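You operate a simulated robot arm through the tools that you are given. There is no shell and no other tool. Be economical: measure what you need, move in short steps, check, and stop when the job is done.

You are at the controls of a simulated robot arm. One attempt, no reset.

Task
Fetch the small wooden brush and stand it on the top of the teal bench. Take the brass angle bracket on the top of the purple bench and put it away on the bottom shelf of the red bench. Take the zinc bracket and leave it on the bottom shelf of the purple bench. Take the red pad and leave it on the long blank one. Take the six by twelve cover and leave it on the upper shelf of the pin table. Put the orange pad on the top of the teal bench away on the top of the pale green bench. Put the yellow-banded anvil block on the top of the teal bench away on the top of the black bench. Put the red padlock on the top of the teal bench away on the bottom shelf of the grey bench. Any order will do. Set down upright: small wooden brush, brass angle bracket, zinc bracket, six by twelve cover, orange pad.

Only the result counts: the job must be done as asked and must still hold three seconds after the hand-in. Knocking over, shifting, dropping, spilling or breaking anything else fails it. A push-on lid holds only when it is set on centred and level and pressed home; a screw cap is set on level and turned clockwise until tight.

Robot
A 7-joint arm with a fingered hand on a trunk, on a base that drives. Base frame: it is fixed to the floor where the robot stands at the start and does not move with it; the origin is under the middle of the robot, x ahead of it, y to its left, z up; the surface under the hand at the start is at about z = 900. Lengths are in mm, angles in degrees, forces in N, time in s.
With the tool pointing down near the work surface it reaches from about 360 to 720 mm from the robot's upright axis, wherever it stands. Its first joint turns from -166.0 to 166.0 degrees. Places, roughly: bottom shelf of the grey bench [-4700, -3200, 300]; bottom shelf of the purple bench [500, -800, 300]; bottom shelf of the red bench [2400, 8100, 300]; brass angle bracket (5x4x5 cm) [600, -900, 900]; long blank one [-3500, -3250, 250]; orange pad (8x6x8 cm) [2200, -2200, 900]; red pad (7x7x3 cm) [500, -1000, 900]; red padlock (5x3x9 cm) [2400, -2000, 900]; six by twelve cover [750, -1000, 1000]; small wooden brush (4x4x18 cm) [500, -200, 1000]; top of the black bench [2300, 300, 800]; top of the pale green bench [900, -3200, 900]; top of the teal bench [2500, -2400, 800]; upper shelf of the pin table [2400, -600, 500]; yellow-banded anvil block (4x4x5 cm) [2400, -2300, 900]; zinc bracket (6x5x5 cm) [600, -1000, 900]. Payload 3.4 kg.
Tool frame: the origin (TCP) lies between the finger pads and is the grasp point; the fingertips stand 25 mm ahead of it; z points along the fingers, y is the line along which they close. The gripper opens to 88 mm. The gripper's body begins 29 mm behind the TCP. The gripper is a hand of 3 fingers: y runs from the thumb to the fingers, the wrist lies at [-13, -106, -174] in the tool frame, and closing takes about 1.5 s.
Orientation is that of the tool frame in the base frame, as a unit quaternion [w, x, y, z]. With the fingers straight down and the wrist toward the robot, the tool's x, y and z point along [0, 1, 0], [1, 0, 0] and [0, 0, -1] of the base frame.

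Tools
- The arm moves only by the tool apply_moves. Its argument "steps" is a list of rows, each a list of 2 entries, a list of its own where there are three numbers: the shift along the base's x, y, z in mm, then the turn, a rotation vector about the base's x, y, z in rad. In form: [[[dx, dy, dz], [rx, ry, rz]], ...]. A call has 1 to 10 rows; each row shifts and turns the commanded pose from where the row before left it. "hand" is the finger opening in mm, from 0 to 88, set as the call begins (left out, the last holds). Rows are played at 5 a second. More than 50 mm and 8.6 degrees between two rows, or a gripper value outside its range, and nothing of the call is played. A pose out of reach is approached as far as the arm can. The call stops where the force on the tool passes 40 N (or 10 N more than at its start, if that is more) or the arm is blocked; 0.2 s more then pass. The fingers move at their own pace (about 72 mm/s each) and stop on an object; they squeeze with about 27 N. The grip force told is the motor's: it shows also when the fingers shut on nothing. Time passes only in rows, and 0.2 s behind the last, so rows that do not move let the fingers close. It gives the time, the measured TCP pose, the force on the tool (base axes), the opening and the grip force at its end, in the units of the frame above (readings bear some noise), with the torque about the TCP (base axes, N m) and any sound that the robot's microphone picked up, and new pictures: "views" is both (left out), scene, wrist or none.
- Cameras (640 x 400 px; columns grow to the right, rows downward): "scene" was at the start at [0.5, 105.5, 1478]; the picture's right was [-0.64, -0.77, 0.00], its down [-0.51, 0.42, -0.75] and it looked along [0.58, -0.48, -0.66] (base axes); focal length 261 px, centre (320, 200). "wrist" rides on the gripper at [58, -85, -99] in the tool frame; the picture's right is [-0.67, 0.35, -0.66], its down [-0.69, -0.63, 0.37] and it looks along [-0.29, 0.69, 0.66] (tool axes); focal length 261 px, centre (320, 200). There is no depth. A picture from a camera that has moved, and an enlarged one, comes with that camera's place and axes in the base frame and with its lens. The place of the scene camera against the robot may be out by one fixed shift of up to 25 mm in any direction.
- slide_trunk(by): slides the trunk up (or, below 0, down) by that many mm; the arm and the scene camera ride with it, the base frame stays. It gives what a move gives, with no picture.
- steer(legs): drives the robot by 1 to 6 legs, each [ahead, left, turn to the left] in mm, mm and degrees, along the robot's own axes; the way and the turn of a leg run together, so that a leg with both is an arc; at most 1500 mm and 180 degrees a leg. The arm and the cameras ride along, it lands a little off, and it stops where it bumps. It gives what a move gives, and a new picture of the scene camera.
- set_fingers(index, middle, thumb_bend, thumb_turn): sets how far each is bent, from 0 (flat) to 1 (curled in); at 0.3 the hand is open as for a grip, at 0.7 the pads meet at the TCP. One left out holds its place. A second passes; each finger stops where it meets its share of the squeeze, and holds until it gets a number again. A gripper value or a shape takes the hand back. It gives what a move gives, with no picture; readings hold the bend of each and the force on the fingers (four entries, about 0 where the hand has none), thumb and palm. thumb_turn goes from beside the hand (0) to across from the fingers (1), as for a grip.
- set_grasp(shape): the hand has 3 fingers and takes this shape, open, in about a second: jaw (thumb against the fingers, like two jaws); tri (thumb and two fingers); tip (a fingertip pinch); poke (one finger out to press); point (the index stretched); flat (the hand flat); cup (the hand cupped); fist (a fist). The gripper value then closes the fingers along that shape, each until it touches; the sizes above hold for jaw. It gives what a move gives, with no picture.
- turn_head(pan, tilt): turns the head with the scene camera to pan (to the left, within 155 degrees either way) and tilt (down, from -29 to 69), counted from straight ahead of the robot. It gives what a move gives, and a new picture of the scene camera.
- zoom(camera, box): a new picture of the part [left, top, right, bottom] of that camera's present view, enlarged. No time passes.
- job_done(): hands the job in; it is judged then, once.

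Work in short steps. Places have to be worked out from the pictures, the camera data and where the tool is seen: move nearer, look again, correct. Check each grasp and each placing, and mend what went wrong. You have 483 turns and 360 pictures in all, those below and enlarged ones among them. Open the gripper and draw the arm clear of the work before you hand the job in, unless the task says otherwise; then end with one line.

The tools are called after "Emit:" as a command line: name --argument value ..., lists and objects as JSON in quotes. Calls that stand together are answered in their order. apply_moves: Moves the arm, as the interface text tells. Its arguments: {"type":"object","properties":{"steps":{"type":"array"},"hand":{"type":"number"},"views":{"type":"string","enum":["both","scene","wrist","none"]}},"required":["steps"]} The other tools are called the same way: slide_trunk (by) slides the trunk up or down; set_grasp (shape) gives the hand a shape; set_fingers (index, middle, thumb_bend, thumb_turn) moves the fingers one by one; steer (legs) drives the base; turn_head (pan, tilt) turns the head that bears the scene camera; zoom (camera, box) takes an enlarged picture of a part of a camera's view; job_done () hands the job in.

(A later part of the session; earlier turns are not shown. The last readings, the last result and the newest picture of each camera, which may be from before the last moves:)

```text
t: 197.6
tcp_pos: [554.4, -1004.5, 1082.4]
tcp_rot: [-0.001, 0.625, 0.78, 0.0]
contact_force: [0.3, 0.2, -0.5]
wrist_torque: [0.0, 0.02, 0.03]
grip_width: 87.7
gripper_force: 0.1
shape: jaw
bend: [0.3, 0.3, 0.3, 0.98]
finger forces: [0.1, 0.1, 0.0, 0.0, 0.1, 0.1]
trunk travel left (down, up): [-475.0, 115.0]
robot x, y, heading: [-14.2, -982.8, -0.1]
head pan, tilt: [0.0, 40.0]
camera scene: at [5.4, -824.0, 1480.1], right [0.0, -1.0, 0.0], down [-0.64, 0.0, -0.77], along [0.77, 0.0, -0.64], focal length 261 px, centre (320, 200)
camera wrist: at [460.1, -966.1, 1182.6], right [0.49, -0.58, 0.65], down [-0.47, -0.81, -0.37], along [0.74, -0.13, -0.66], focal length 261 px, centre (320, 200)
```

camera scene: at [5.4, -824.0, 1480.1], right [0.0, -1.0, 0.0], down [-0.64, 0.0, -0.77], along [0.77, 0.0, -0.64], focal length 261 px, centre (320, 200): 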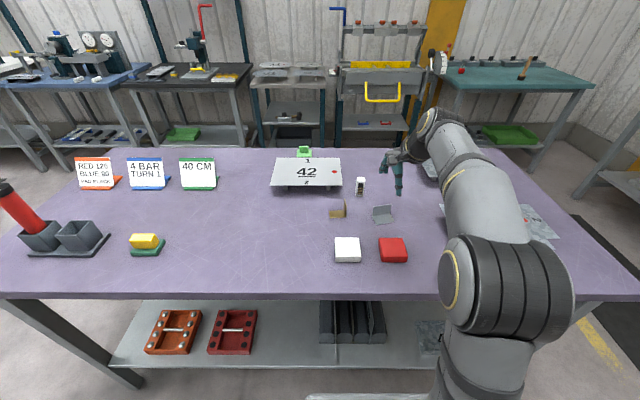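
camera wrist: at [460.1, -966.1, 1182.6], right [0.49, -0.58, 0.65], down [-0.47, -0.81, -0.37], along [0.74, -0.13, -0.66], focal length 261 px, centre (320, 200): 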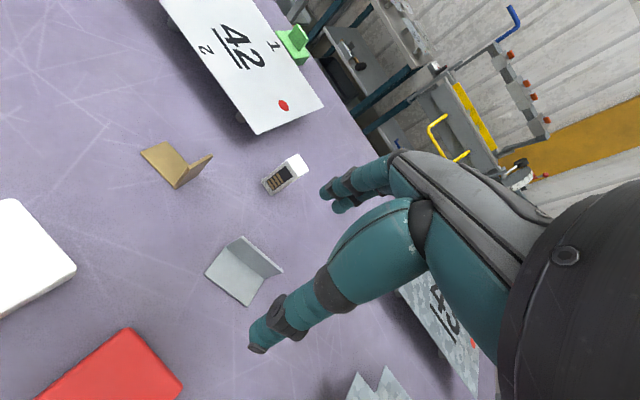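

Emit:
zoom --camera "wrist" --box '[180, 220, 300, 320]'

```text
4.00 times, centred on (240, 270) of wrist
camera zoom: at [460.1, -966.1, 1182.6], right [0.49, -0.58, 0.65], down [-0.47, -0.81, -0.37], along [0.74, -0.13, -0.66], focal length 1043 px, centre (640, -80)
```

zoom: 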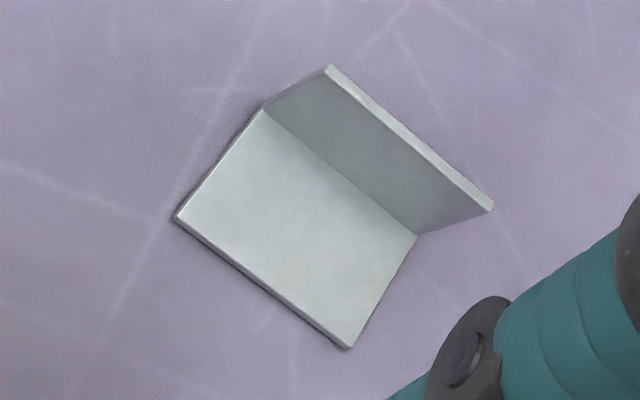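

Upright plate centre ≈ (610, -1016), top ≈ 934, yaw already matched. Descend to TCP z≈937 and close.

Emit:
apply_moves --steps '[[[28, -6, -20], [0, 0, 0]], [[28, -6, -20], [0, 0, 0]], [[0, 0, -40], [0, 0, 0]], [[0, 0, -40], [0, 0, 0]], [[0, 0, -25], [0, 0, 0]], [[0, 0, 0], [0, 0, 0]]]' --views "wrist"

```text
t: 199.0
tcp_pos: [612.4, -1015.9, 936.3]
tcp_rot: [-0.001, 0.625, 0.78, -0.001]
contact_force: [0.1, 0.5, 0.1]
wrist_torque: [-0.01, -0.01, -0.03]
grip_width: 87.3
gripper_force: 0.1
shape: jaw
bend: [0.3, 0.3, 0.3, 0.98]
finger forces: [0.0, 0.0, 0.0, 0.0, 0.0, 0.0]
trunk travel left (down, up): [-475.0, 115.0]
robot x, y, heading: [-16.4, -983.4, -0.1]
head pan, tilt: [0.0, 40.0]
camera wrist: at [516.2, -977.1, 1034.7], right [0.49, -0.58, 0.65], down [-0.47, -0.81, -0.37], along [0.74, -0.13, -0.66], focal length 261 px, centre (320, 200)
```

wrist: 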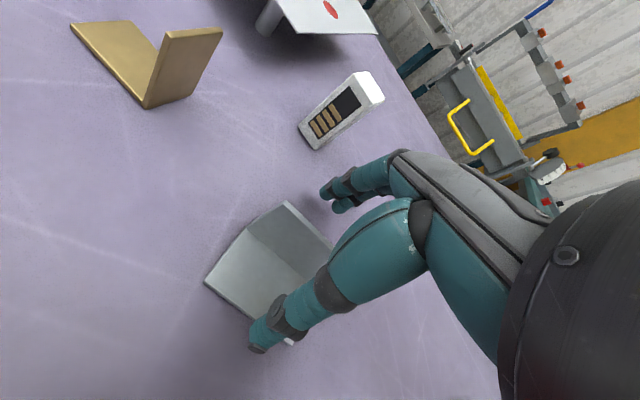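

Fingers straddle the upright. Closing.

Emit:
apply_moves --steps '[[[0, 0, 0], [0, 0, 0]], [[0, 0, 0], [0, 0, 0]], [[0, 0, 0], [0, 0, 0]], [[0, 0, 0], [0, 0, 0]], [[0, 0, 0], [0, 0, 0]], [[0, 0, 0], [0, 0, 0]], [[0, 0, 0], [0, 0, 0]], [[0, 0, 0], [0, 0, 0]]]' --hand 0 --views "wrist"

```text
t: 200.8
tcp_pos: [612.4, -1015.0, 934.9]
tcp_rot: [-0.002, 0.625, 0.781, -0.001]
contact_force: [0.5, -0.9, -0.3]
wrist_torque: [-0.01, -0.02, 0.0]
grip_width: 0.0
gripper_force: 26.8
shape: jaw
bend: [0.7, 0.7, 0.7, 1.0]
finger forces: [15.9, 8.3, 0.0, 0.0, 24.2, 0.1]
trunk travel left (down, up): [-475.0, 115.0]
robot x, y, heading: [-16.5, -982.7, 0.3]
head pan, tilt: [0.0, 40.0]
camera wrist: at [516.3, -977.1, 1035.0], right [0.49, -0.58, 0.65], down [-0.47, -0.81, -0.37], along [0.74, -0.13, -0.66], focal length 261 px, centre (320, 200)
```

wrist: 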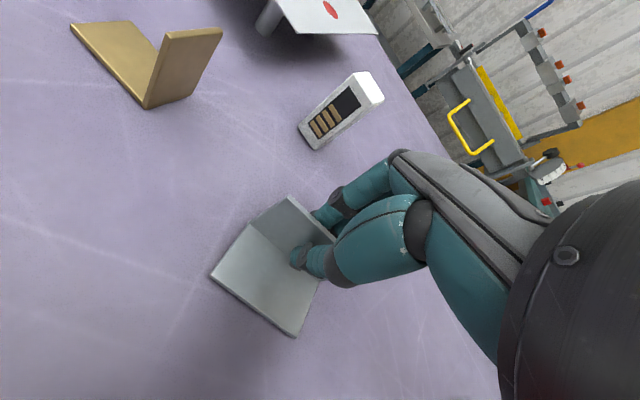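

Lift to see if it's held.

Emit:
apply_moves --steps '[[[0, 0, 20], [0, 0, 0]], [[0, 0, 40], [0, 0, 0]], [[0, 0, 40], [0, 0, 0]], [[0, 0, 40], [0, 0, 0]], [[0, 0, 0], [0, 0, 0]]]'

```text
t: 202.0
tcp_pos: [612.8, -1014.0, 1074.7]
tcp_rot: [-0.002, 0.625, 0.78, -0.001]
contact_force: [0.7, -0.2, -1.3]
wrist_torque: [0.0, -0.03, 0.01]
grip_width: 0.0
gripper_force: 27.0
shape: jaw
bend: [0.7, 0.7, 0.7, 1.0]
finger forces: [15.9, 8.4, 0.0, 0.0, 24.4, 0.0]
trunk travel left (down, up): [-475.0, 115.0]
robot x, y, heading: [-14.6, -979.5, 0.1]
head pan, tilt: [0.0, 40.0]
camera scene: at [5.4, -824.0, 1480.1], right [0.0, -1.0, 0.0], down [-0.64, 0.0, -0.77], along [0.77, 0.0, -0.64], focal length 261 px, centre (320, 200)
camera wrist: at [516.6, -976.4, 1173.5], right [0.49, -0.58, 0.65], down [-0.47, -0.81, -0.36], along [0.74, -0.13, -0.66], focal length 261 px, centre (320, 200)
```

scene: 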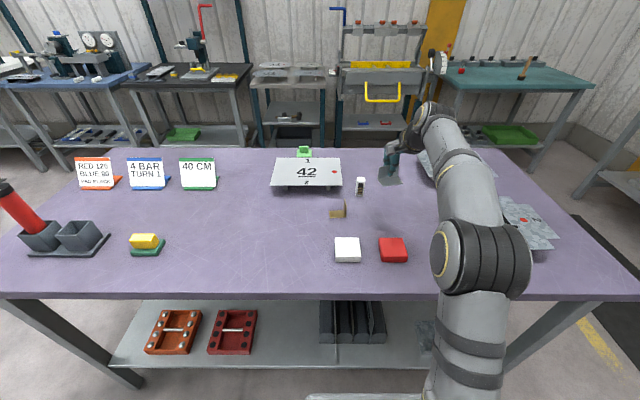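
wrist: 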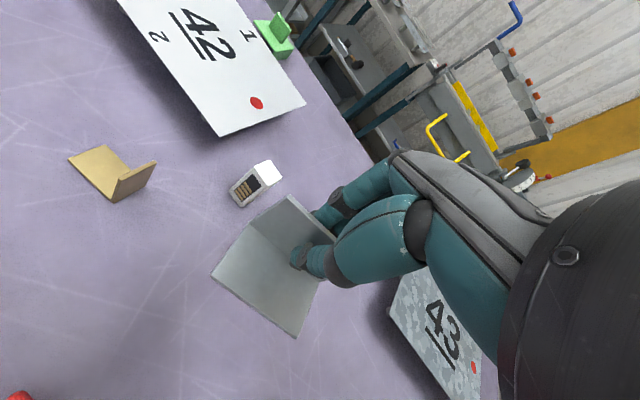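

Zinc bracket held. Retract, back off, and strafe to face the empty part of the bottom shelf.

Emit:
apply_moves --steps '[[[-45, 0, 15], [0, 0, 0]], [[-45, 0, 15], [0, 0, -0.07]], [[-45, 0, 0], [0, 0, -0.07]], [[-45, 0, 0], [0, 0, -0.06]], [[-45, 0, 0], [0, 0, 0]], [[-15, 10, 0], [0, 0, 0]]]' --views "none"

Emit:
steer --legs '[[-170, 0, 0], [0, 310, 0]]'

Emit:
slide_trunk --by -470

Emit:
turn_head --pan 0 --tilt 40

```text
t: 203.4
tcp_pos: [370.8, -1010.5, 1106.7]
tcp_rot: [-0.001, 0.7, 0.714, 0.0]
contact_force: [0.1, 0.0, -1.7]
wrist_torque: [0.02, -0.01, -0.01]
grip_width: 0.1
gripper_force: 27.1
shape: jaw
bend: [0.7, 0.7, 0.7, 1.0]
finger forces: [15.9, 8.5, 0.1, 0.1, 24.2, 0.1]
trunk travel left (down, up): [-475.0, 115.0]
robot x, y, heading: [-16.2, -983.4, 0.4]
head pan, tilt: [0.0, 40.0]
```

```text
t: 206.5
tcp_pos: [196.9, -707.4, 1106.3]
tcp_rot: [-0.003, 0.7, 0.715, -0.001]
contact_force: [0.0, 0.5, -0.7]
wrist_torque: [-0.01, -0.05, -0.02]
grip_width: 0.0
gripper_force: 27.1
shape: jaw
bend: [0.7, 0.7, 0.7, 1.0]
finger forces: [15.9, 8.3, 0.0, 0.0, 24.3, 0.1]
trunk travel left (down, up): [-475.0, 115.0]
robot x, y, heading: [-187.0, -681.2, 0.4]
head pan, tilt: [0.0, 40.0]
camera scene: at [-170.1, -522.2, 1480.1], right [0.01, -1.0, 0.0], down [-0.64, 0.0, -0.77], along [0.77, 0.0, -0.64], focal length 261 px, centre (320, 200)
```

scene: 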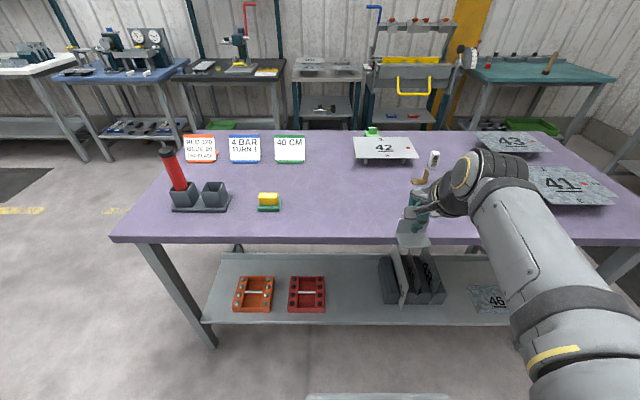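

```text
refused: -470 is not a number from -400 to 400
```

```text
t: 207.1
tcp_pos: [196.3, -706.5, 1106.7]
tcp_rot: [-0.002, 0.699, 0.715, -0.001]
contact_force: [0.8, 0.4, -1.6]
wrist_torque: [-0.04, -0.02, 0.03]
grip_width: 0.0
gripper_force: 27.3
shape: jaw
bend: [0.7, 0.7, 0.7, 1.0]
finger forces: [15.9, 8.5, 0.1, 0.1, 24.3, 0.0]
trunk travel left (down, up): [-475.0, 115.0]
robot x, y, heading: [-191.1, -684.5, 0.3]
head pan, tilt: [0.0, 40.0]
camera scene: at [-170.0, -522.6, 1480.1], right [0.01, -1.0, 0.0], down [-0.64, 0.0, -0.77], along [0.77, 0.0, -0.64], focal length 261 px, centre (320, 200)
```

scene: 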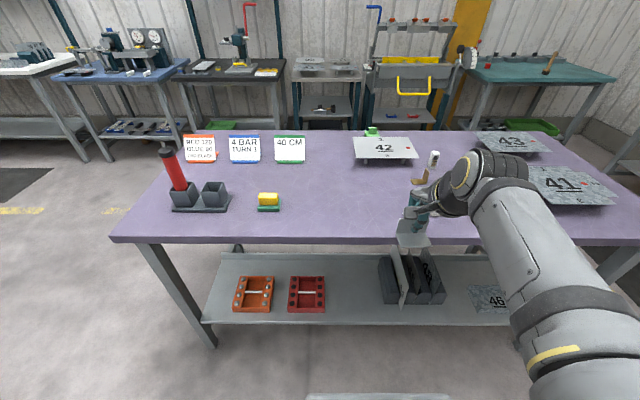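

Trunk slide is limited to 400 at a time, so two slides; then look.

Emit:
slide_trunk --by -400

Emit:
slide_trunk --by -70

Emit:
turn_head --pan 0 --tilt 38

```text
t: 210.9
tcp_pos: [195.8, -706.4, 706.7]
tcp_rot: [-0.002, 0.7, 0.714, 0.0]
contact_force: [0.2, 0.0, -0.6]
wrist_torque: [0.01, -0.02, -0.02]
grip_width: 0.2
gripper_force: 27.1
shape: jaw
bend: [0.7, 0.7, 0.7, 1.0]
finger forces: [15.9, 8.4, 0.0, 0.1, 24.3, 0.0]
trunk travel left (down, up): [-75.0, 515.0]
robot x, y, heading: [-193.1, -680.8, 0.5]
head pan, tilt: [0.0, 40.0]
```

```text
t: 212.0
tcp_pos: [196.6, -706.8, 635.5]
tcp_rot: [-0.001, 0.7, 0.714, -0.001]
contact_force: [0.1, 0.0, -0.4]
wrist_torque: [0.0, 0.0, 0.05]
grip_width: 0.0
gripper_force: 27.2
shape: jaw
bend: [0.7, 0.7, 0.7, 1.0]
finger forces: [15.9, 8.4, 0.0, 0.0, 24.3, 0.0]
trunk travel left (down, up): [-5.0, 585.0]
robot x, y, heading: [-191.3, -684.2, 0.3]
head pan, tilt: [0.0, 40.0]
```

```text
t: 212.6
tcp_pos: [195.7, -706.5, 636.9]
tcp_rot: [-0.002, 0.7, 0.714, -0.001]
contact_force: [-0.3, 0.0, 0.6]
wrist_torque: [0.0, 0.0, 0.0]
grip_width: 0.2
gripper_force: 27.8
shape: jaw
bend: [0.7, 0.7, 0.7, 1.0]
finger forces: [16.0, 8.4, 0.0, 0.0, 24.3, 0.0]
trunk travel left (down, up): [-5.0, 585.0]
robot x, y, heading: [-186.9, -681.4, 0.1]
head pan, tilt: [0.0, 38.0]
camera scene: at [-168.7, -522.6, 1013.1], right [0.01, -1.0, 0.0], down [-0.62, 0.0, -0.79], along [0.79, 0.0, -0.62], focal length 261 px, centre (320, 200)
```

scene: 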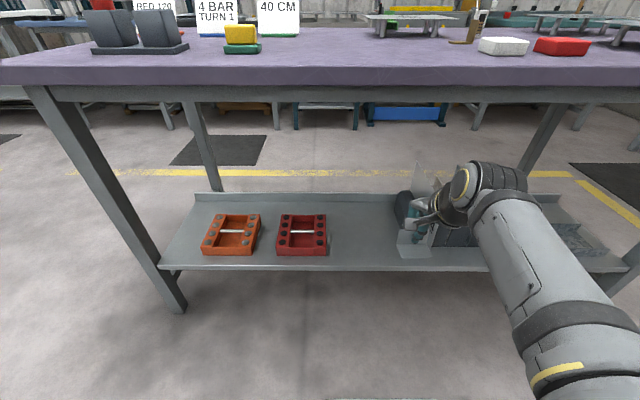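

Shelf edge at x≈400. I lower the hand outside the bench first, then look with the wrist camera.

Emit:
apply_moves --steps '[[[30, 10, -35], [0, 0, 0]], [[0, 10, -45], [0, 0, 0]], [[0, 10, -45], [0, 0, 0]], [[0, 8, -45], [0, 0, 0]], [[0, 0, 0], [0, 0, 0]]]'

```text
t: 213.8
tcp_pos: [225.0, -669.8, 466.7]
tcp_rot: [-0.002, 0.698, 0.716, -0.001]
contact_force: [-0.3, -0.2, -0.5]
wrist_torque: [-0.03, -0.03, -0.04]
grip_width: 0.0
gripper_force: 26.7
shape: jaw
bend: [0.7, 0.7, 0.7, 1.0]
finger forces: [15.9, 8.5, 0.1, 0.1, 24.3, 0.0]
trunk travel left (down, up): [-5.0, 585.0]
robot x, y, heading: [-189.0, -684.2, 0.6]
head pan, tilt: [0.0, 38.0]
camera scene: at [-168.7, -522.6, 1013.1], right [0.01, -1.0, 0.0], down [-0.62, 0.0, -0.79], along [0.79, 0.0, -0.62], focal length 261 px, centre (320, 200)
camera wrist: at [139.8, -612.9, 566.6], right [0.37, -0.66, 0.65], down [-0.62, -0.7, -0.37], along [0.7, -0.27, -0.66], focal length 261 px, centre (320, 200)
```

scene: 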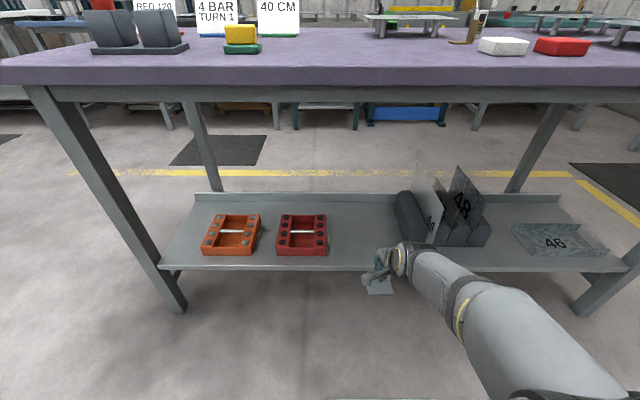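
wrist: 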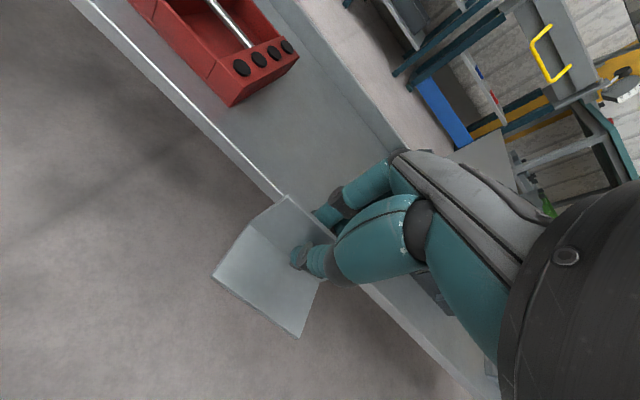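

Move forward over the shelf edge, then re-triangulate.

Emit:
apply_moves --steps '[[[45, 0, 0], [0, 0, 0]], [[45, 0, 0], [0, 0, 0]], [[45, 0, 0], [0, 0, 0]], [[45, 0, 0], [0, 0, 0]], [[0, 0, 0], [0, 0, 0]]]'

```text
t: 215.0
tcp_pos: [410.4, -669.3, 470.5]
tcp_rot: [-0.002, 0.7, 0.715, -0.001]
contact_force: [-0.3, -0.6, -1.0]
wrist_torque: [0.02, -0.02, -0.02]
grip_width: 0.1
gripper_force: 26.8
shape: jaw
bend: [0.7, 0.7, 0.7, 1.0]
finger forces: [15.9, 8.6, 0.0, 0.0, 24.3, 0.0]
trunk travel left (down, up): [-5.0, 585.0]
robot x, y, heading: [-188.0, -683.5, 0.1]
head pan, tilt: [0.0, 38.0]
camera scene: at [-168.7, -522.6, 1013.1], right [0.01, -1.0, 0.0], down [-0.62, 0.0, -0.79], along [0.79, 0.0, -0.62], focal length 261 px, centre (320, 200)
camera wrist: at [324.5, -612.5, 570.1], right [0.37, -0.66, 0.65], down [-0.62, -0.7, -0.36], along [0.7, -0.27, -0.66], focal length 261 px, centre (320, 200)
```

scene: 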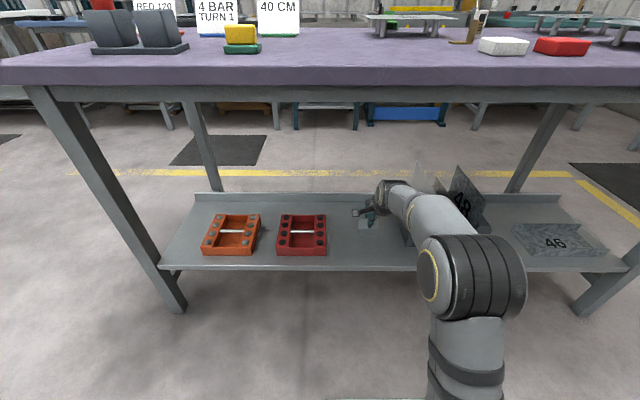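
wrist: 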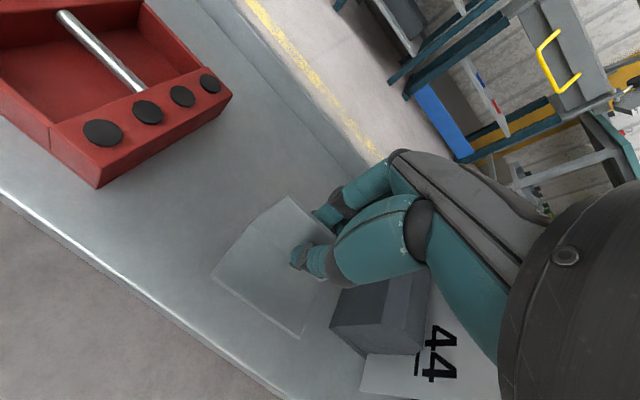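

Shelf z≈305, edge x≈374. Move in to x≈465 and lower to contact.

Emit:
apply_moves --steps '[[[28, 0, -20], [0, 0, 0]], [[27, 0, -30], [0, 0, 0]], [[0, 0, -40], [0, 0, 0]], [[0, 0, -15], [0, 0, 0]], [[0, 0, -5], [0, 0, 0]], [[0, 0, -5], [0, 0, 0]], [[0, 0, -5], [0, 0, 0]], [[0, 0, -5], [0, 0, 0]]]'

```text
t: 216.8
tcp_pos: [463.0, -668.0, 340.6]
tcp_rot: [-0.001, 0.699, 0.715, 0.0]
contact_force: [-0.3, 0.5, 0.0]
wrist_torque: [0.0, -0.01, 0.02]
grip_width: 0.0
gripper_force: 27.0
shape: jaw
bend: [0.7, 0.7, 0.7, 1.0]
finger forces: [15.9, 8.5, 0.0, 0.1, 24.1, 0.0]
trunk travel left (down, up): [-5.0, 585.0]
robot x, y, heading: [-189.9, -684.8, 0.3]
head pan, tilt: [0.0, 38.0]
camera scene: at [-168.7, -522.6, 1013.1], right [0.01, -1.0, 0.0], down [-0.62, 0.0, -0.79], along [0.79, 0.0, -0.62], focal length 261 px, centre (320, 200)
camera wrist: at [375.9, -612.8, 439.9], right [0.36, -0.66, 0.65], down [-0.62, -0.7, -0.37], along [0.7, -0.27, -0.66], focal length 261 px, centre (320, 200)
```

scene: 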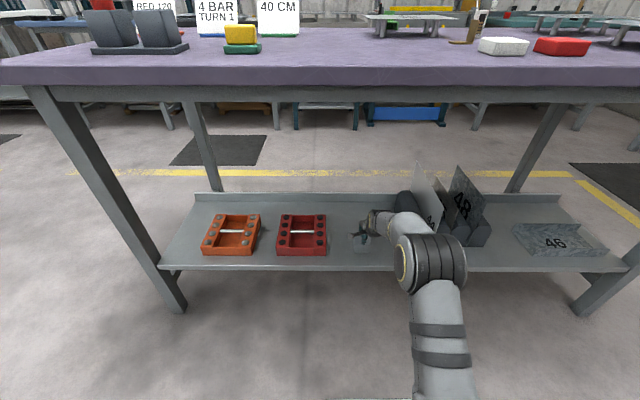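
wrist: 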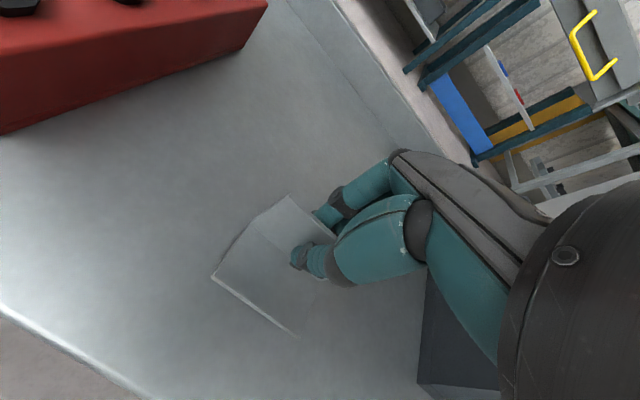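

No contact yet; the rack is close to the hand's right, so I shift 25 mm left and continue lowering.

Emit:
apply_moves --steps '[[[0, 25, 0], [0, 0, 0]], [[0, 0, -5], [0, 0, 0]], [[0, 0, -5], [0, 0, 0]], [[0, 0, -5], [0, 0, 0]], [[0, 0, -5], [0, 0, 0]], [[0, 0, -5], [0, 0, 0]], [[0, 0, -5], [0, 0, 0]]]' --views "none"

```text
t: 218.0
tcp_pos: [465.3, -645.4, 332.8]
tcp_rot: [0.006, 0.7, 0.715, 0.008]
contact_force: [-3.9, -0.2, 23.0]
wrist_torque: [0.0, 0.12, -0.02]
grip_width: 0.0
gripper_force: 27.2
shape: jaw
bend: [0.7, 0.7, 0.71, 1.0]
finger forces: [17.9, 9.7, 0.0, 0.0, 35.2, 0.1]
trunk travel left (down, up): [-5.0, 585.0]
robot x, y, heading: [-191.4, -684.1, -0.1]
head pan, tilt: [0.0, 38.0]
stopped in row 5: the force on the tool passed its limit at 43 N (the readings are from after the stop); the commanded pose is now the measured one
```

Contact (shelf ≈ 291). Relax and open, lift off and look.

Emit:
apply_moves --steps '[[[0, 0, 2], [0, 0, 0]], [[0, 0, 0], [0, 0, 0]]]' --views "none"

Emit:
apply_moves --steps '[[[0, 0, 0], [0, 0, 0]], [[0, 0, 0], [0, 0, 0]], [[0, 0, 0], [0, 0, 0]], [[0, 0, 0], [0, 0, 0]], [[0, 0, 0], [0, 0, 0]], [[0, 0, 30], [0, 0, 0]], [[0, 0, 40], [0, 0, 0]], [[0, 0, 40], [0, 0, 0]], [[0, 0, 0], [0, 0, 0]]]' --hand 60

```text
t: 218.6
tcp_pos: [464.6, -644.4, 332.9]
tcp_rot: [0.005, 0.7, 0.714, 0.006]
contact_force: [-1.2, 0.3, 23.3]
wrist_torque: [-0.02, 0.04, -0.01]
grip_width: 0.4
gripper_force: 27.4
shape: jaw
bend: [0.7, 0.7, 0.71, 1.0]
finger forces: [18.7, 10.7, 0.0, 0.0, 33.6, 0.1]
trunk travel left (down, up): [-5.0, 585.0]
robot x, y, heading: [-188.6, -683.5, 0.5]
head pan, tilt: [0.0, 38.0]
```

```text
t: 220.6
tcp_pos: [466.5, -644.5, 440.5]
tcp_rot: [0.002, 0.699, 0.715, 0.004]
contact_force: [0.1, 0.5, -0.1]
wrist_torque: [-0.02, -0.01, 0.0]
grip_width: 59.8
gripper_force: 0.0
shape: jaw
bend: [0.28, 0.38, 0.6, 1.0]
finger forces: [0.0, 0.0, 0.0, 0.1, 0.0, 0.0]
trunk travel left (down, up): [-5.0, 585.0]
robot x, y, heading: [-188.5, -681.5, 0.3]
head pan, tilt: [0.0, 38.0]
camera scene: at [-168.8, -522.6, 1013.1], right [0.01, -1.0, 0.0], down [-0.62, 0.0, -0.79], along [0.79, 0.0, -0.62], focal length 261 px, centre (320, 200)
camera wrist: at [379.1, -588.4, 538.7], right [0.36, -0.66, 0.66], down [-0.61, -0.7, -0.37], along [0.71, -0.27, -0.65], focal length 261 px, centre (320, 200)
```

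scene: 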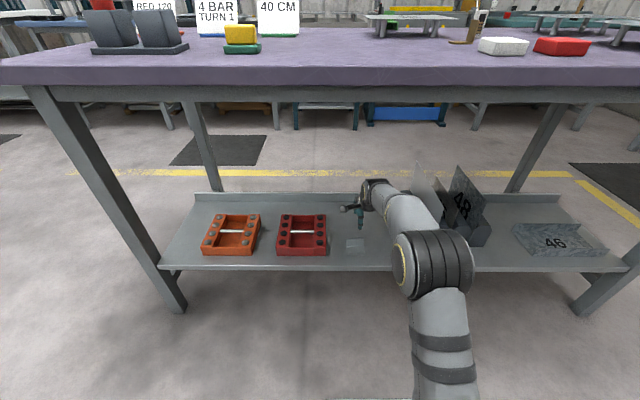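
wrist: 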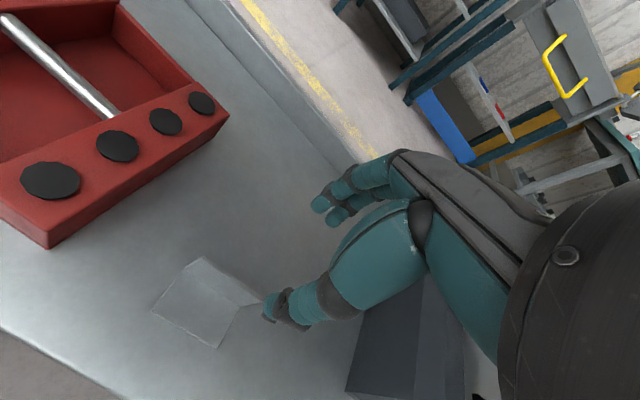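

Emit:
zoom --camera "wrist" --box '[130, 230, 290, 370]'

Emit:
zoom --camera "scene" --box '[320, 190, 420, 270]'

```text
2.86 times, centred on (210, 300) of wrist
camera zoom: at [379.1, -588.4, 538.7], right [0.36, -0.66, 0.66], down [-0.61, -0.7, -0.37], along [0.71, -0.27, -0.65], focal length 745 px, centre (634, -86)
```

zoom: 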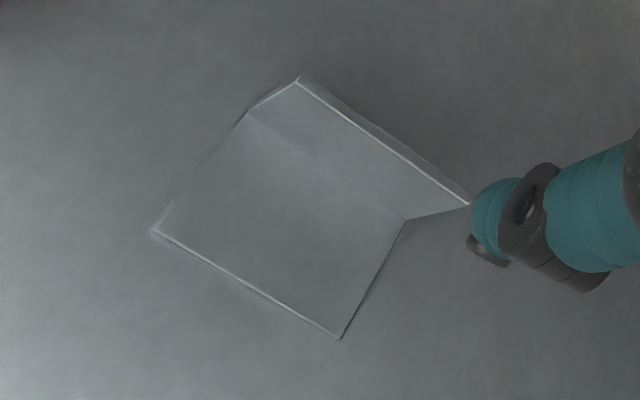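

```text
5.00 times, centred on (370, 230) of scene
camera zoom: at [-168.8, -522.6, 1013.1], right [0.01, -1.0, 0.0], down [-0.62, 0.0, -0.79], along [0.79, 0.0, -0.62], focal length 1305 px, centre (70, 50)
```

zoom: 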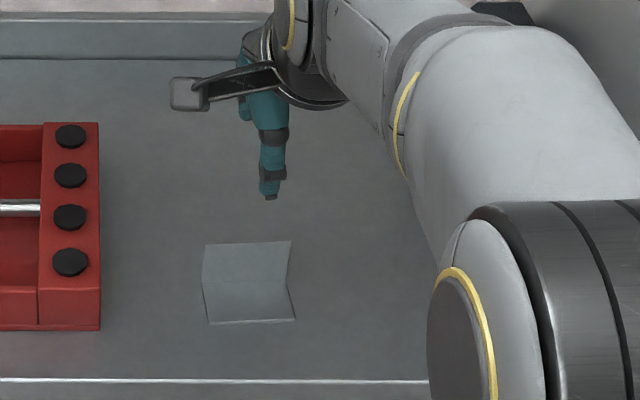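

Zinc bracket stands on the shelf. Withdraw straight out, then raise the trunk.

Emit:
apply_moves --steps '[[[-48, 0, 0], [0, 0, 0]], [[-48, 0, 0], [0, 0, 0]], [[-48, 0, 0], [0, 0, 0]], [[-48, 0, 0], [0, 0, 0]], [[-48, 0, 10], [0, 0, 0]], [[-30, 0, 30], [0, 0, 0]], [[0, 0, 40], [0, 0, 0]], [[0, 0, 40], [0, 0, 0]]]' --hand 88 --views "none"

Emit:
slide_trunk --by 400

Emit:
slide_trunk --by 70

Emit:
steer --legs '[[0, -330, -0.3]]'

```text
t: 222.4
tcp_pos: [194.1, -643.7, 561.9]
tcp_rot: [0.003, 0.7, 0.715, 0.003]
contact_force: [-0.5, -0.5, 0.1]
wrist_torque: [-0.01, 0.0, 0.0]
grip_width: 87.7
gripper_force: 0.1
shape: jaw
bend: [0.3, 0.3, 0.3, 0.98]
finger forces: [0.1, 0.0, 0.0, 0.1, 0.0, 0.0]
trunk travel left (down, up): [-5.0, 585.0]
robot x, y, heading: [-192.0, -681.3, 0.4]
head pan, tilt: [0.0, 38.0]
```

```text
t: 226.2
tcp_pos: [193.7, -644.7, 960.7]
tcp_rot: [0.002, 0.7, 0.714, 0.003]
contact_force: [0.5, -0.2, -0.3]
wrist_torque: [0.0, 0.0, 0.01]
grip_width: 87.3
gripper_force: 0.0
shape: jaw
bend: [0.3, 0.3, 0.3, 0.98]
finger forces: [0.1, 0.0, 0.0, 0.0, 0.0, 0.0]
trunk travel left (down, up): [-405.0, 185.0]
robot x, y, heading: [-189.5, -682.6, 0.4]
head pan, tilt: [0.0, 38.0]
```

```text
t: 227.3
tcp_pos: [194.0, -643.9, 1032.2]
tcp_rot: [0.002, 0.699, 0.715, 0.003]
contact_force: [-0.7, 0.7, 0.2]
wrist_torque: [0.02, 0.01, 0.02]
grip_width: 87.4
gripper_force: 0.0
shape: jaw
bend: [0.3, 0.3, 0.3, 0.98]
finger forces: [0.0, 0.0, 0.1, 0.1, 0.1, 0.0]
trunk travel left (down, up): [-475.0, 115.0]
robot x, y, heading: [-189.6, -683.4, -0.0]
head pan, tilt: [0.0, 38.0]
```

```text
t: 229.4
tcp_pos: [195.6, -971.2, 1031.7]
tcp_rot: [0.002, 0.7, 0.714, 0.004]
contact_force: [0.4, 0.8, -0.5]
wrist_torque: [0.0, -0.01, 0.0]
grip_width: 88.0
gripper_force: 0.0
shape: jaw
bend: [0.3, 0.3, 0.3, 0.98]
finger forces: [0.0, 0.1, 0.1, 0.0, 0.0, 0.0]
trunk travel left (down, up): [-475.0, 115.0]
robot x, y, heading: [-188.6, -1008.5, 0.4]
head pan, tilt: [0.0, 38.0]
camera scene: at [-166.9, -849.6, 1483.2], right [0.0, -1.0, 0.0], down [-0.62, 0.0, -0.79], along [0.79, 0.0, -0.62], focal length 261 px, centre (320, 200)
```

scene: 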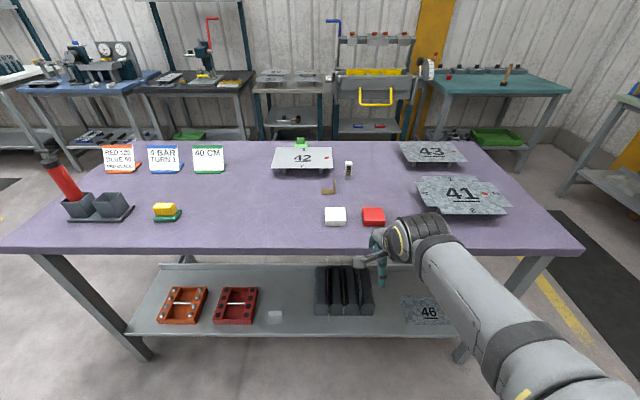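

Zinc visible on the shelf. Red pad at ≈(457, -1009). Move over it and look.

Emit:
steer --legs '[[60, 0, 0]]'

Emit:
apply_moves --steps '[[[45, -8, 0], [0, 0, 0]], [[45, -8, 0], [0, 0, 0]], [[45, -8, 0], [0, 0, 0]], [[25, -8, 0], [0, 0, 0]], [[0, 0, 0], [0, 0, 0]]]' --views "wrist"

Emit:
zoom --camera "wrist" --box '[140, 180, 340, 340]'

```text
t: 230.4
tcp_pos: [257.1, -971.6, 1031.2]
tcp_rot: [0.001, 0.701, 0.713, 0.003]
contact_force: [0.1, 0.6, -0.1]
wrist_torque: [-0.03, 0.0, 0.0]
grip_width: 87.6
gripper_force: 0.0
shape: jaw
bend: [0.3, 0.3, 0.3, 0.98]
finger forces: [0.0, 0.0, 0.1, 0.0, 0.0, 0.0]
trunk travel left (down, up): [-475.0, 115.0]
robot x, y, heading: [-129.0, -1011.0, 0.2]
head pan, tilt: [0.0, 38.0]
camera scene: at [-105.9, -849.1, 1483.1], right [0.0, -1.0, 0.0], down [-0.62, 0.0, -0.79], along [0.79, 0.0, -0.62], focal length 261 px, centre (320, 200)
```

scene: 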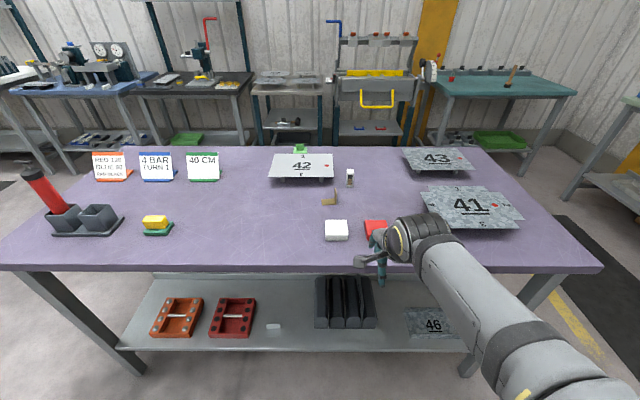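

```text
t: 231.6
tcp_pos: [416.6, -1004.5, 1032.3]
tcp_rot: [0.003, 0.7, 0.715, 0.004]
contact_force: [-0.1, 0.5, 0.6]
wrist_torque: [-0.02, 0.02, 0.0]
grip_width: 87.7
gripper_force: 0.0
shape: jaw
bend: [0.3, 0.3, 0.3, 0.98]
finger forces: [0.1, 0.1, 0.1, 0.0, 0.1, 0.0]
trunk travel left (down, up): [-475.0, 115.0]
robot x, y, heading: [-130.2, -1006.2, 0.3]
head pan, tilt: [0.0, 38.0]
camera wrist: at [328.6, -947.9, 1129.8], right [0.36, -0.66, 0.66], down [-0.61, -0.7, -0.37], along [0.71, -0.27, -0.65], focal length 261 px, centre (320, 200)
```

wrist: 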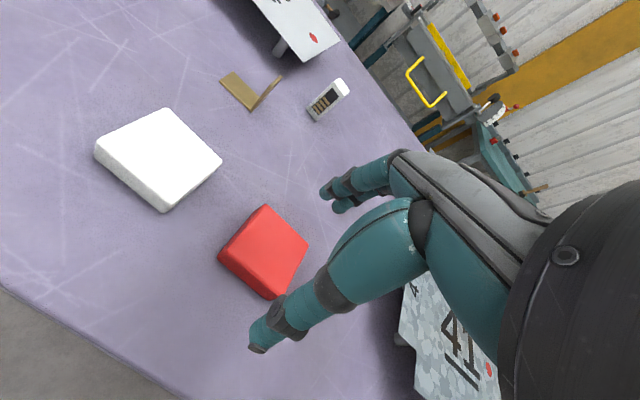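

```text
2.50 times, centred on (240, 260) of wrist
camera zoom: at [328.6, -947.9, 1129.8], right [0.36, -0.66, 0.66], down [-0.61, -0.7, -0.37], along [0.71, -0.27, -0.65], focal length 652 px, centre (520, 50)
```

zoom: 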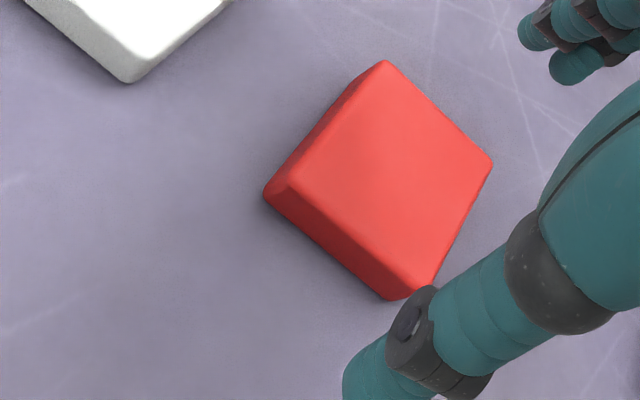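

Red pad centre (461, -1017), aligned. Descend with open fingers around it.

Emit:
apply_moves --steps '[[[22, -6, -15], [0, 0, 0]], [[22, -6, -20], [0, 0, 0]], [[0, 0, -35], [0, 0, 0]], [[0, 0, -20], [0, 0, 0]], [[0, 0, -9], [0, 0, 0]], [[0, 0, 0], [0, 0, 0]]]' --views "wrist"

```text
t: 233.0
tcp_pos: [459.6, -1015.0, 931.2]
tcp_rot: [0.003, 0.701, 0.713, 0.004]
contact_force: [0.0, 0.1, -0.2]
wrist_torque: [0.0, 0.05, -0.03]
grip_width: 87.7
gripper_force: 0.2
shape: jaw
bend: [0.3, 0.3, 0.3, 0.98]
finger forces: [0.0, 0.0, 0.1, 0.0, 0.0, 0.1]
trunk travel left (down, up): [-475.0, 115.0]
robot x, y, heading: [-127.3, -1007.5, 0.4]
head pan, tilt: [0.0, 38.0]
camera wrist: at [372.1, -958.8, 1029.9], right [0.36, -0.66, 0.66], down [-0.61, -0.7, -0.37], along [0.71, -0.27, -0.65], focal length 261 px, centre (320, 200)
```

wrist: 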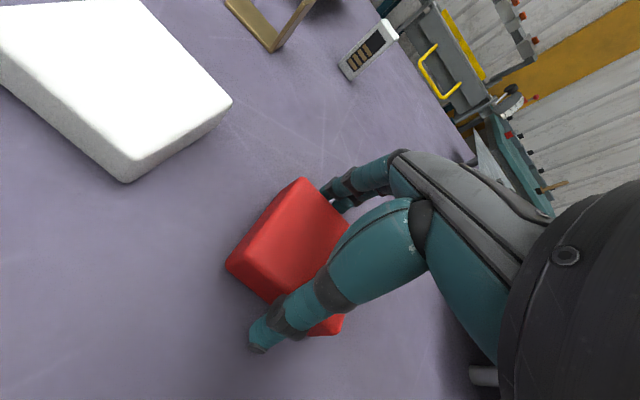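

Straddling with no contact; close, then lift.

Emit:
apply_moves --steps '[[[0, 0, 0], [0, 0, 0]], [[0, 0, 0], [0, 0, 0]], [[0, 0, 0], [0, 0, 0]], [[0, 0, 0], [0, 0, 0]], [[0, 0, 0], [0, 0, 0]], [[0, 0, 15], [0, 0, 0]], [[0, 0, 35], [0, 0, 0]], [[0, 0, 45], [0, 0, 0]], [[0, 0, 0], [0, 0, 0]]]' --hand 0 --views "wrist"

```text
t: 235.0
tcp_pos: [459.7, -1015.1, 1027.6]
tcp_rot: [0.002, 0.7, 0.714, 0.004]
contact_force: [-0.6, 0.1, -1.2]
wrist_torque: [0.0, 0.0, 0.02]
grip_width: 60.0
gripper_force: 27.4
shape: jaw
bend: [0.28, 0.38, 0.58, 0.99]
finger forces: [15.9, 8.6, 0.1, 0.1, 24.5, 0.0]
trunk travel left (down, up): [-475.0, 115.0]
robot x, y, heading: [-127.9, -1011.6, 0.4]
head pan, tilt: [0.0, 38.0]
camera wrist: at [372.1, -958.8, 1125.9], right [0.36, -0.66, 0.66], down [-0.61, -0.7, -0.37], along [0.71, -0.27, -0.65], focal length 261 px, centre (320, 200)
```

wrist: 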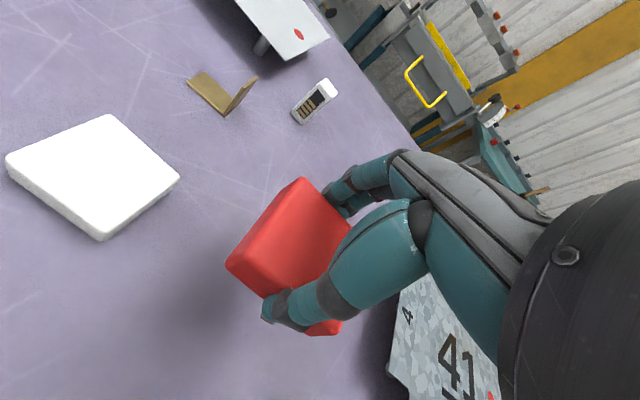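

Red pad held. Retract, back away, turn to face −y and drive toward the wall aisle, then look along −x.

Emit:
apply_moves --steps '[[[-40, 0, 25], [0, 0, 0]], [[-40, 0, 25], [0, 0, 0]], [[-40, 0, 25], [0, 0, 0]], [[-45, 0, 15], [0, 0, 0]], [[-35, 0, 0], [0, 0, 0]]]' --views "none"

Emit:
steer --legs '[[-280, 0, 0], [0, 0, -90], [1150, 0, 0]]'

Emit:
turn_head --pan -80 --tilt 22

```text
t: 236.2
tcp_pos: [260.2, -1013.4, 1114.8]
tcp_rot: [0.003, 0.7, 0.714, 0.003]
contact_force: [-0.6, 0.6, -1.8]
wrist_torque: [-0.03, -0.03, 0.06]
grip_width: 59.9
gripper_force: 26.7
shape: jaw
bend: [0.28, 0.38, 0.58, 0.99]
finger forces: [16.0, 8.5, 0.0, 0.1, 24.6, 0.1]
trunk travel left (down, up): [-475.0, 115.0]
robot x, y, heading: [-128.5, -1004.6, 0.5]
head pan, tilt: [0.0, 38.0]
```

```text
t: 247.7
tcp_pos: [-453.4, -2578.2, 1115.9]
tcp_rot: [0.005, 1.0, 0.0, 0.001]
contact_force: [-0.1, 0.0, -1.6]
wrist_torque: [0.04, 0.0, 0.0]
grip_width: 59.6
gripper_force: 26.6
shape: jaw
bend: [0.28, 0.38, 0.58, 0.99]
finger forces: [15.9, 8.5, 0.0, 0.0, 24.2, 0.0]
trunk travel left (down, up): [-475.0, 115.0]
robot x, y, heading: [-440.0, -2186.1, -90.9]
head pan, tilt: [0.0, 38.0]
camera scene: at [-288.1, -2216.3, 1483.1], right [-1.0, 0.01, 0.0], down [0.01, 0.62, -0.79], along [-0.01, -0.79, -0.62], focal length 261 px, centre (320, 200)
```

scene: 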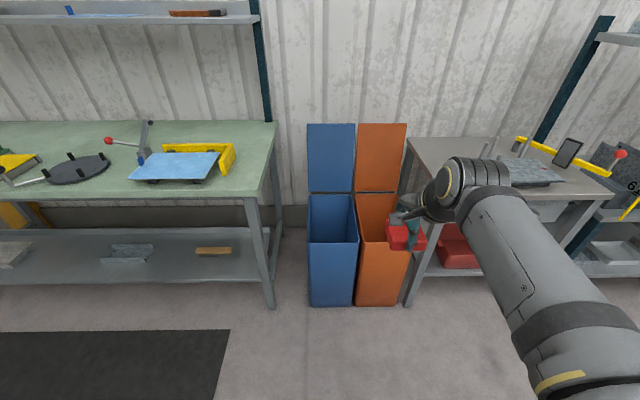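

```text
t: 249.2
tcp_pos: [-453.9, -2577.6, 1115.6]
tcp_rot: [0.005, 1.0, 0.0, 0.0]
contact_force: [-0.6, 0.3, -1.2]
wrist_torque: [0.0, -0.02, 0.01]
grip_width: 59.8
gripper_force: 27.5
shape: jaw
bend: [0.28, 0.38, 0.58, 0.99]
finger forces: [15.9, 8.4, 0.0, 0.1, 24.2, 0.0]
trunk travel left (down, up): [-475.0, 115.0]
robot x, y, heading: [-440.5, -2189.4, -90.8]
head pan, tilt: [-80.0, 22.0]
camera scene: at [-378.5, -2144.7, 1508.3], right [-0.16, 0.99, 0.0], down [0.37, 0.06, -0.93], along [-0.92, -0.15, -0.37], focal length 261 px, centre (320, 200)
```

scene: 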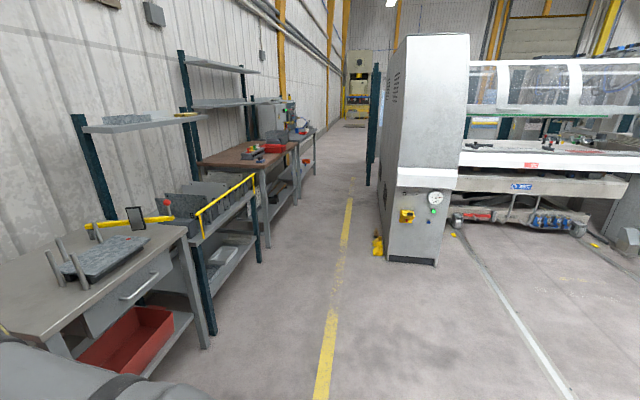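

The aisle along −x is clear. Strafe right ~3000 mm to reach x≈-3450 and face the wall.

Emit:
steer --legs '[[0, -1500, 0.8], [0, -1480, 0]]'

Emit:
turn_head --pan 0 --tilt 35

```text
t: 259.5
tcp_pos: [-2428.4, -2529.8, 1114.1]
tcp_rot: [0.003, 1.0, -0.009, 0.002]
contact_force: [0.6, 0.4, -1.8]
wrist_torque: [-0.02, 0.03, 0.0]
grip_width: 59.8
gripper_force: 27.3
shape: jaw
bend: [0.28, 0.38, 0.58, 1.0]
finger forces: [15.8, 8.7, 0.0, 0.0, 24.6, 0.1]
trunk travel left (down, up): [-475.0, 115.0]
robot x, y, heading: [-2411.1, -2140.8, -91.9]
head pan, tilt: [-80.0, 22.0]
stopped in leg 2: the robot was blocked; the commanded pose is now the measured one
camera scene: at [-2346.0, -2097.7, 1508.2], right [-0.14, 0.99, 0.0], down [0.37, 0.05, -0.93], along [-0.92, -0.13, -0.37], focal length 261 px, centre (320, 200)
```

scene: 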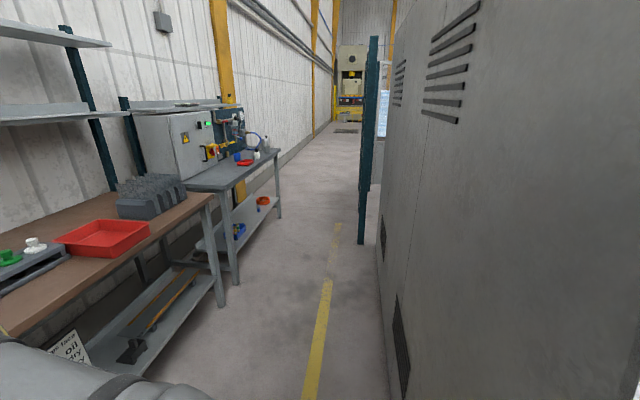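

```text
t: 261.0
tcp_pos: [-2431.9, -2528.8, 1114.2]
tcp_rot: [0.005, 1.0, -0.01, 0.001]
contact_force: [-0.2, 0.6, -2.1]
wrist_torque: [0.0, -0.02, 0.03]
grip_width: 60.0
gripper_force: 26.9
shape: jaw
bend: [0.28, 0.38, 0.58, 1.0]
finger forces: [15.9, 8.7, 0.1, 0.0, 24.6, 0.1]
trunk travel left (down, up): [-475.0, 115.0]
robot x, y, heading: [-2412.7, -2141.7, -91.7]
head pan, tilt: [0.0, 35.0]
camera scene: at [-2258.4, -2172.6, 1487.7], right [-1.0, 0.03, 0.0], down [0.02, 0.57, -0.82], along [-0.03, -0.82, -0.57], focal length 261 px, centre (320, 200)
```

scene: 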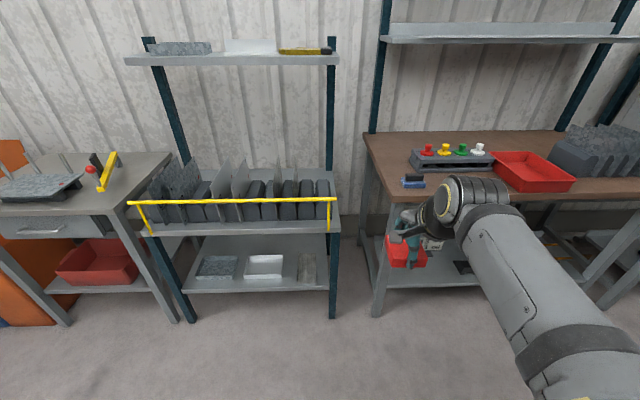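

The base touched the machine corner after drifting. I move 190 mm away from it (toward the benches), straighten, and continue.

Emit:
steer --legs '[[190, 30, 1.8], [0, -1000, 0]]'

```text
t: 267.5
tcp_pos: [-3437.2, -2698.1, 1113.7]
tcp_rot: [0.004, 1.0, -0.009, 0.001]
contact_force: [1.2, 0.4, -1.3]
wrist_torque: [0.0, -0.01, 0.0]
grip_width: 59.8
gripper_force: 26.9
shape: jaw
bend: [0.28, 0.38, 0.58, 1.0]
finger forces: [15.9, 8.7, 0.0, 0.1, 24.6, 0.1]
trunk travel left (down, up): [-475.0, 115.0]
robot x, y, heading: [-3416.6, -2304.9, -92.1]
head pan, tilt: [0.0, 35.0]
camera scene: at [-3263.6, -2341.7, 1487.7], right [-1.0, 0.04, 0.0], down [0.02, 0.57, -0.82], along [-0.03, -0.82, -0.57], focal length 261 px, centre (320, 200)
```

scene: 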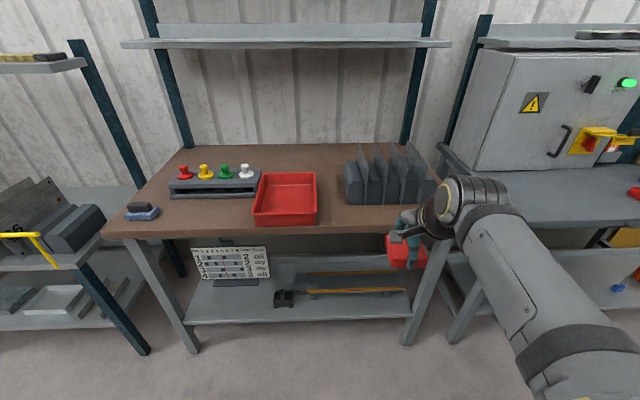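

Zoom on the lower shelf here, around where the "long blank one" should be.

Emit:
zoom --camera "scene" --box '[180, 230, 460, 340]'

Emit:
zoom --camera "scene" --box '[0, 240, 180, 360]'

```text
2.29 times, centred on (320, 285) of scene
camera zoom: at [-3263.6, -2341.7, 1487.7], right [-1.0, 0.04, 0.0], down [0.02, 0.57, -0.82], along [-0.03, -0.82, -0.57], focal length 596 px, centre (320, 6)
```

zoom: 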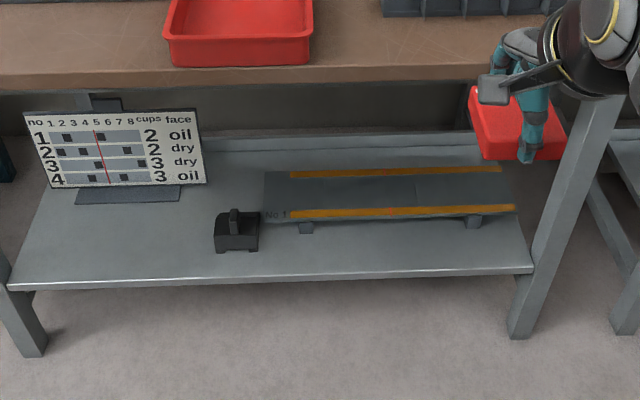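

```text
3.33 times, centred on (90, 300) of scene
camera zoom: at [-3263.6, -2341.7, 1487.7], right [-1.0, 0.04, 0.0], down [0.02, 0.57, -0.82], along [-0.03, -0.82, -0.57], focal length 870 px, centre (1087, -133)
```

zoom: 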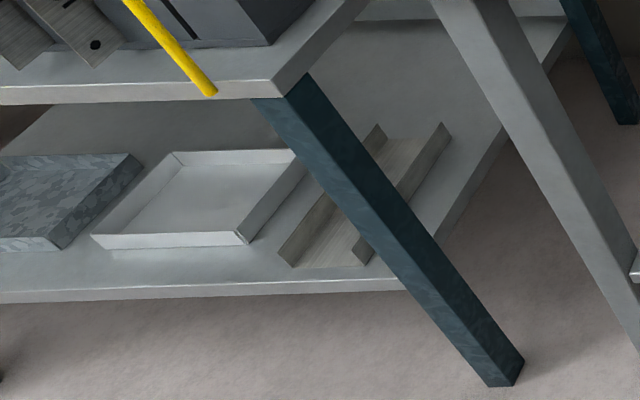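

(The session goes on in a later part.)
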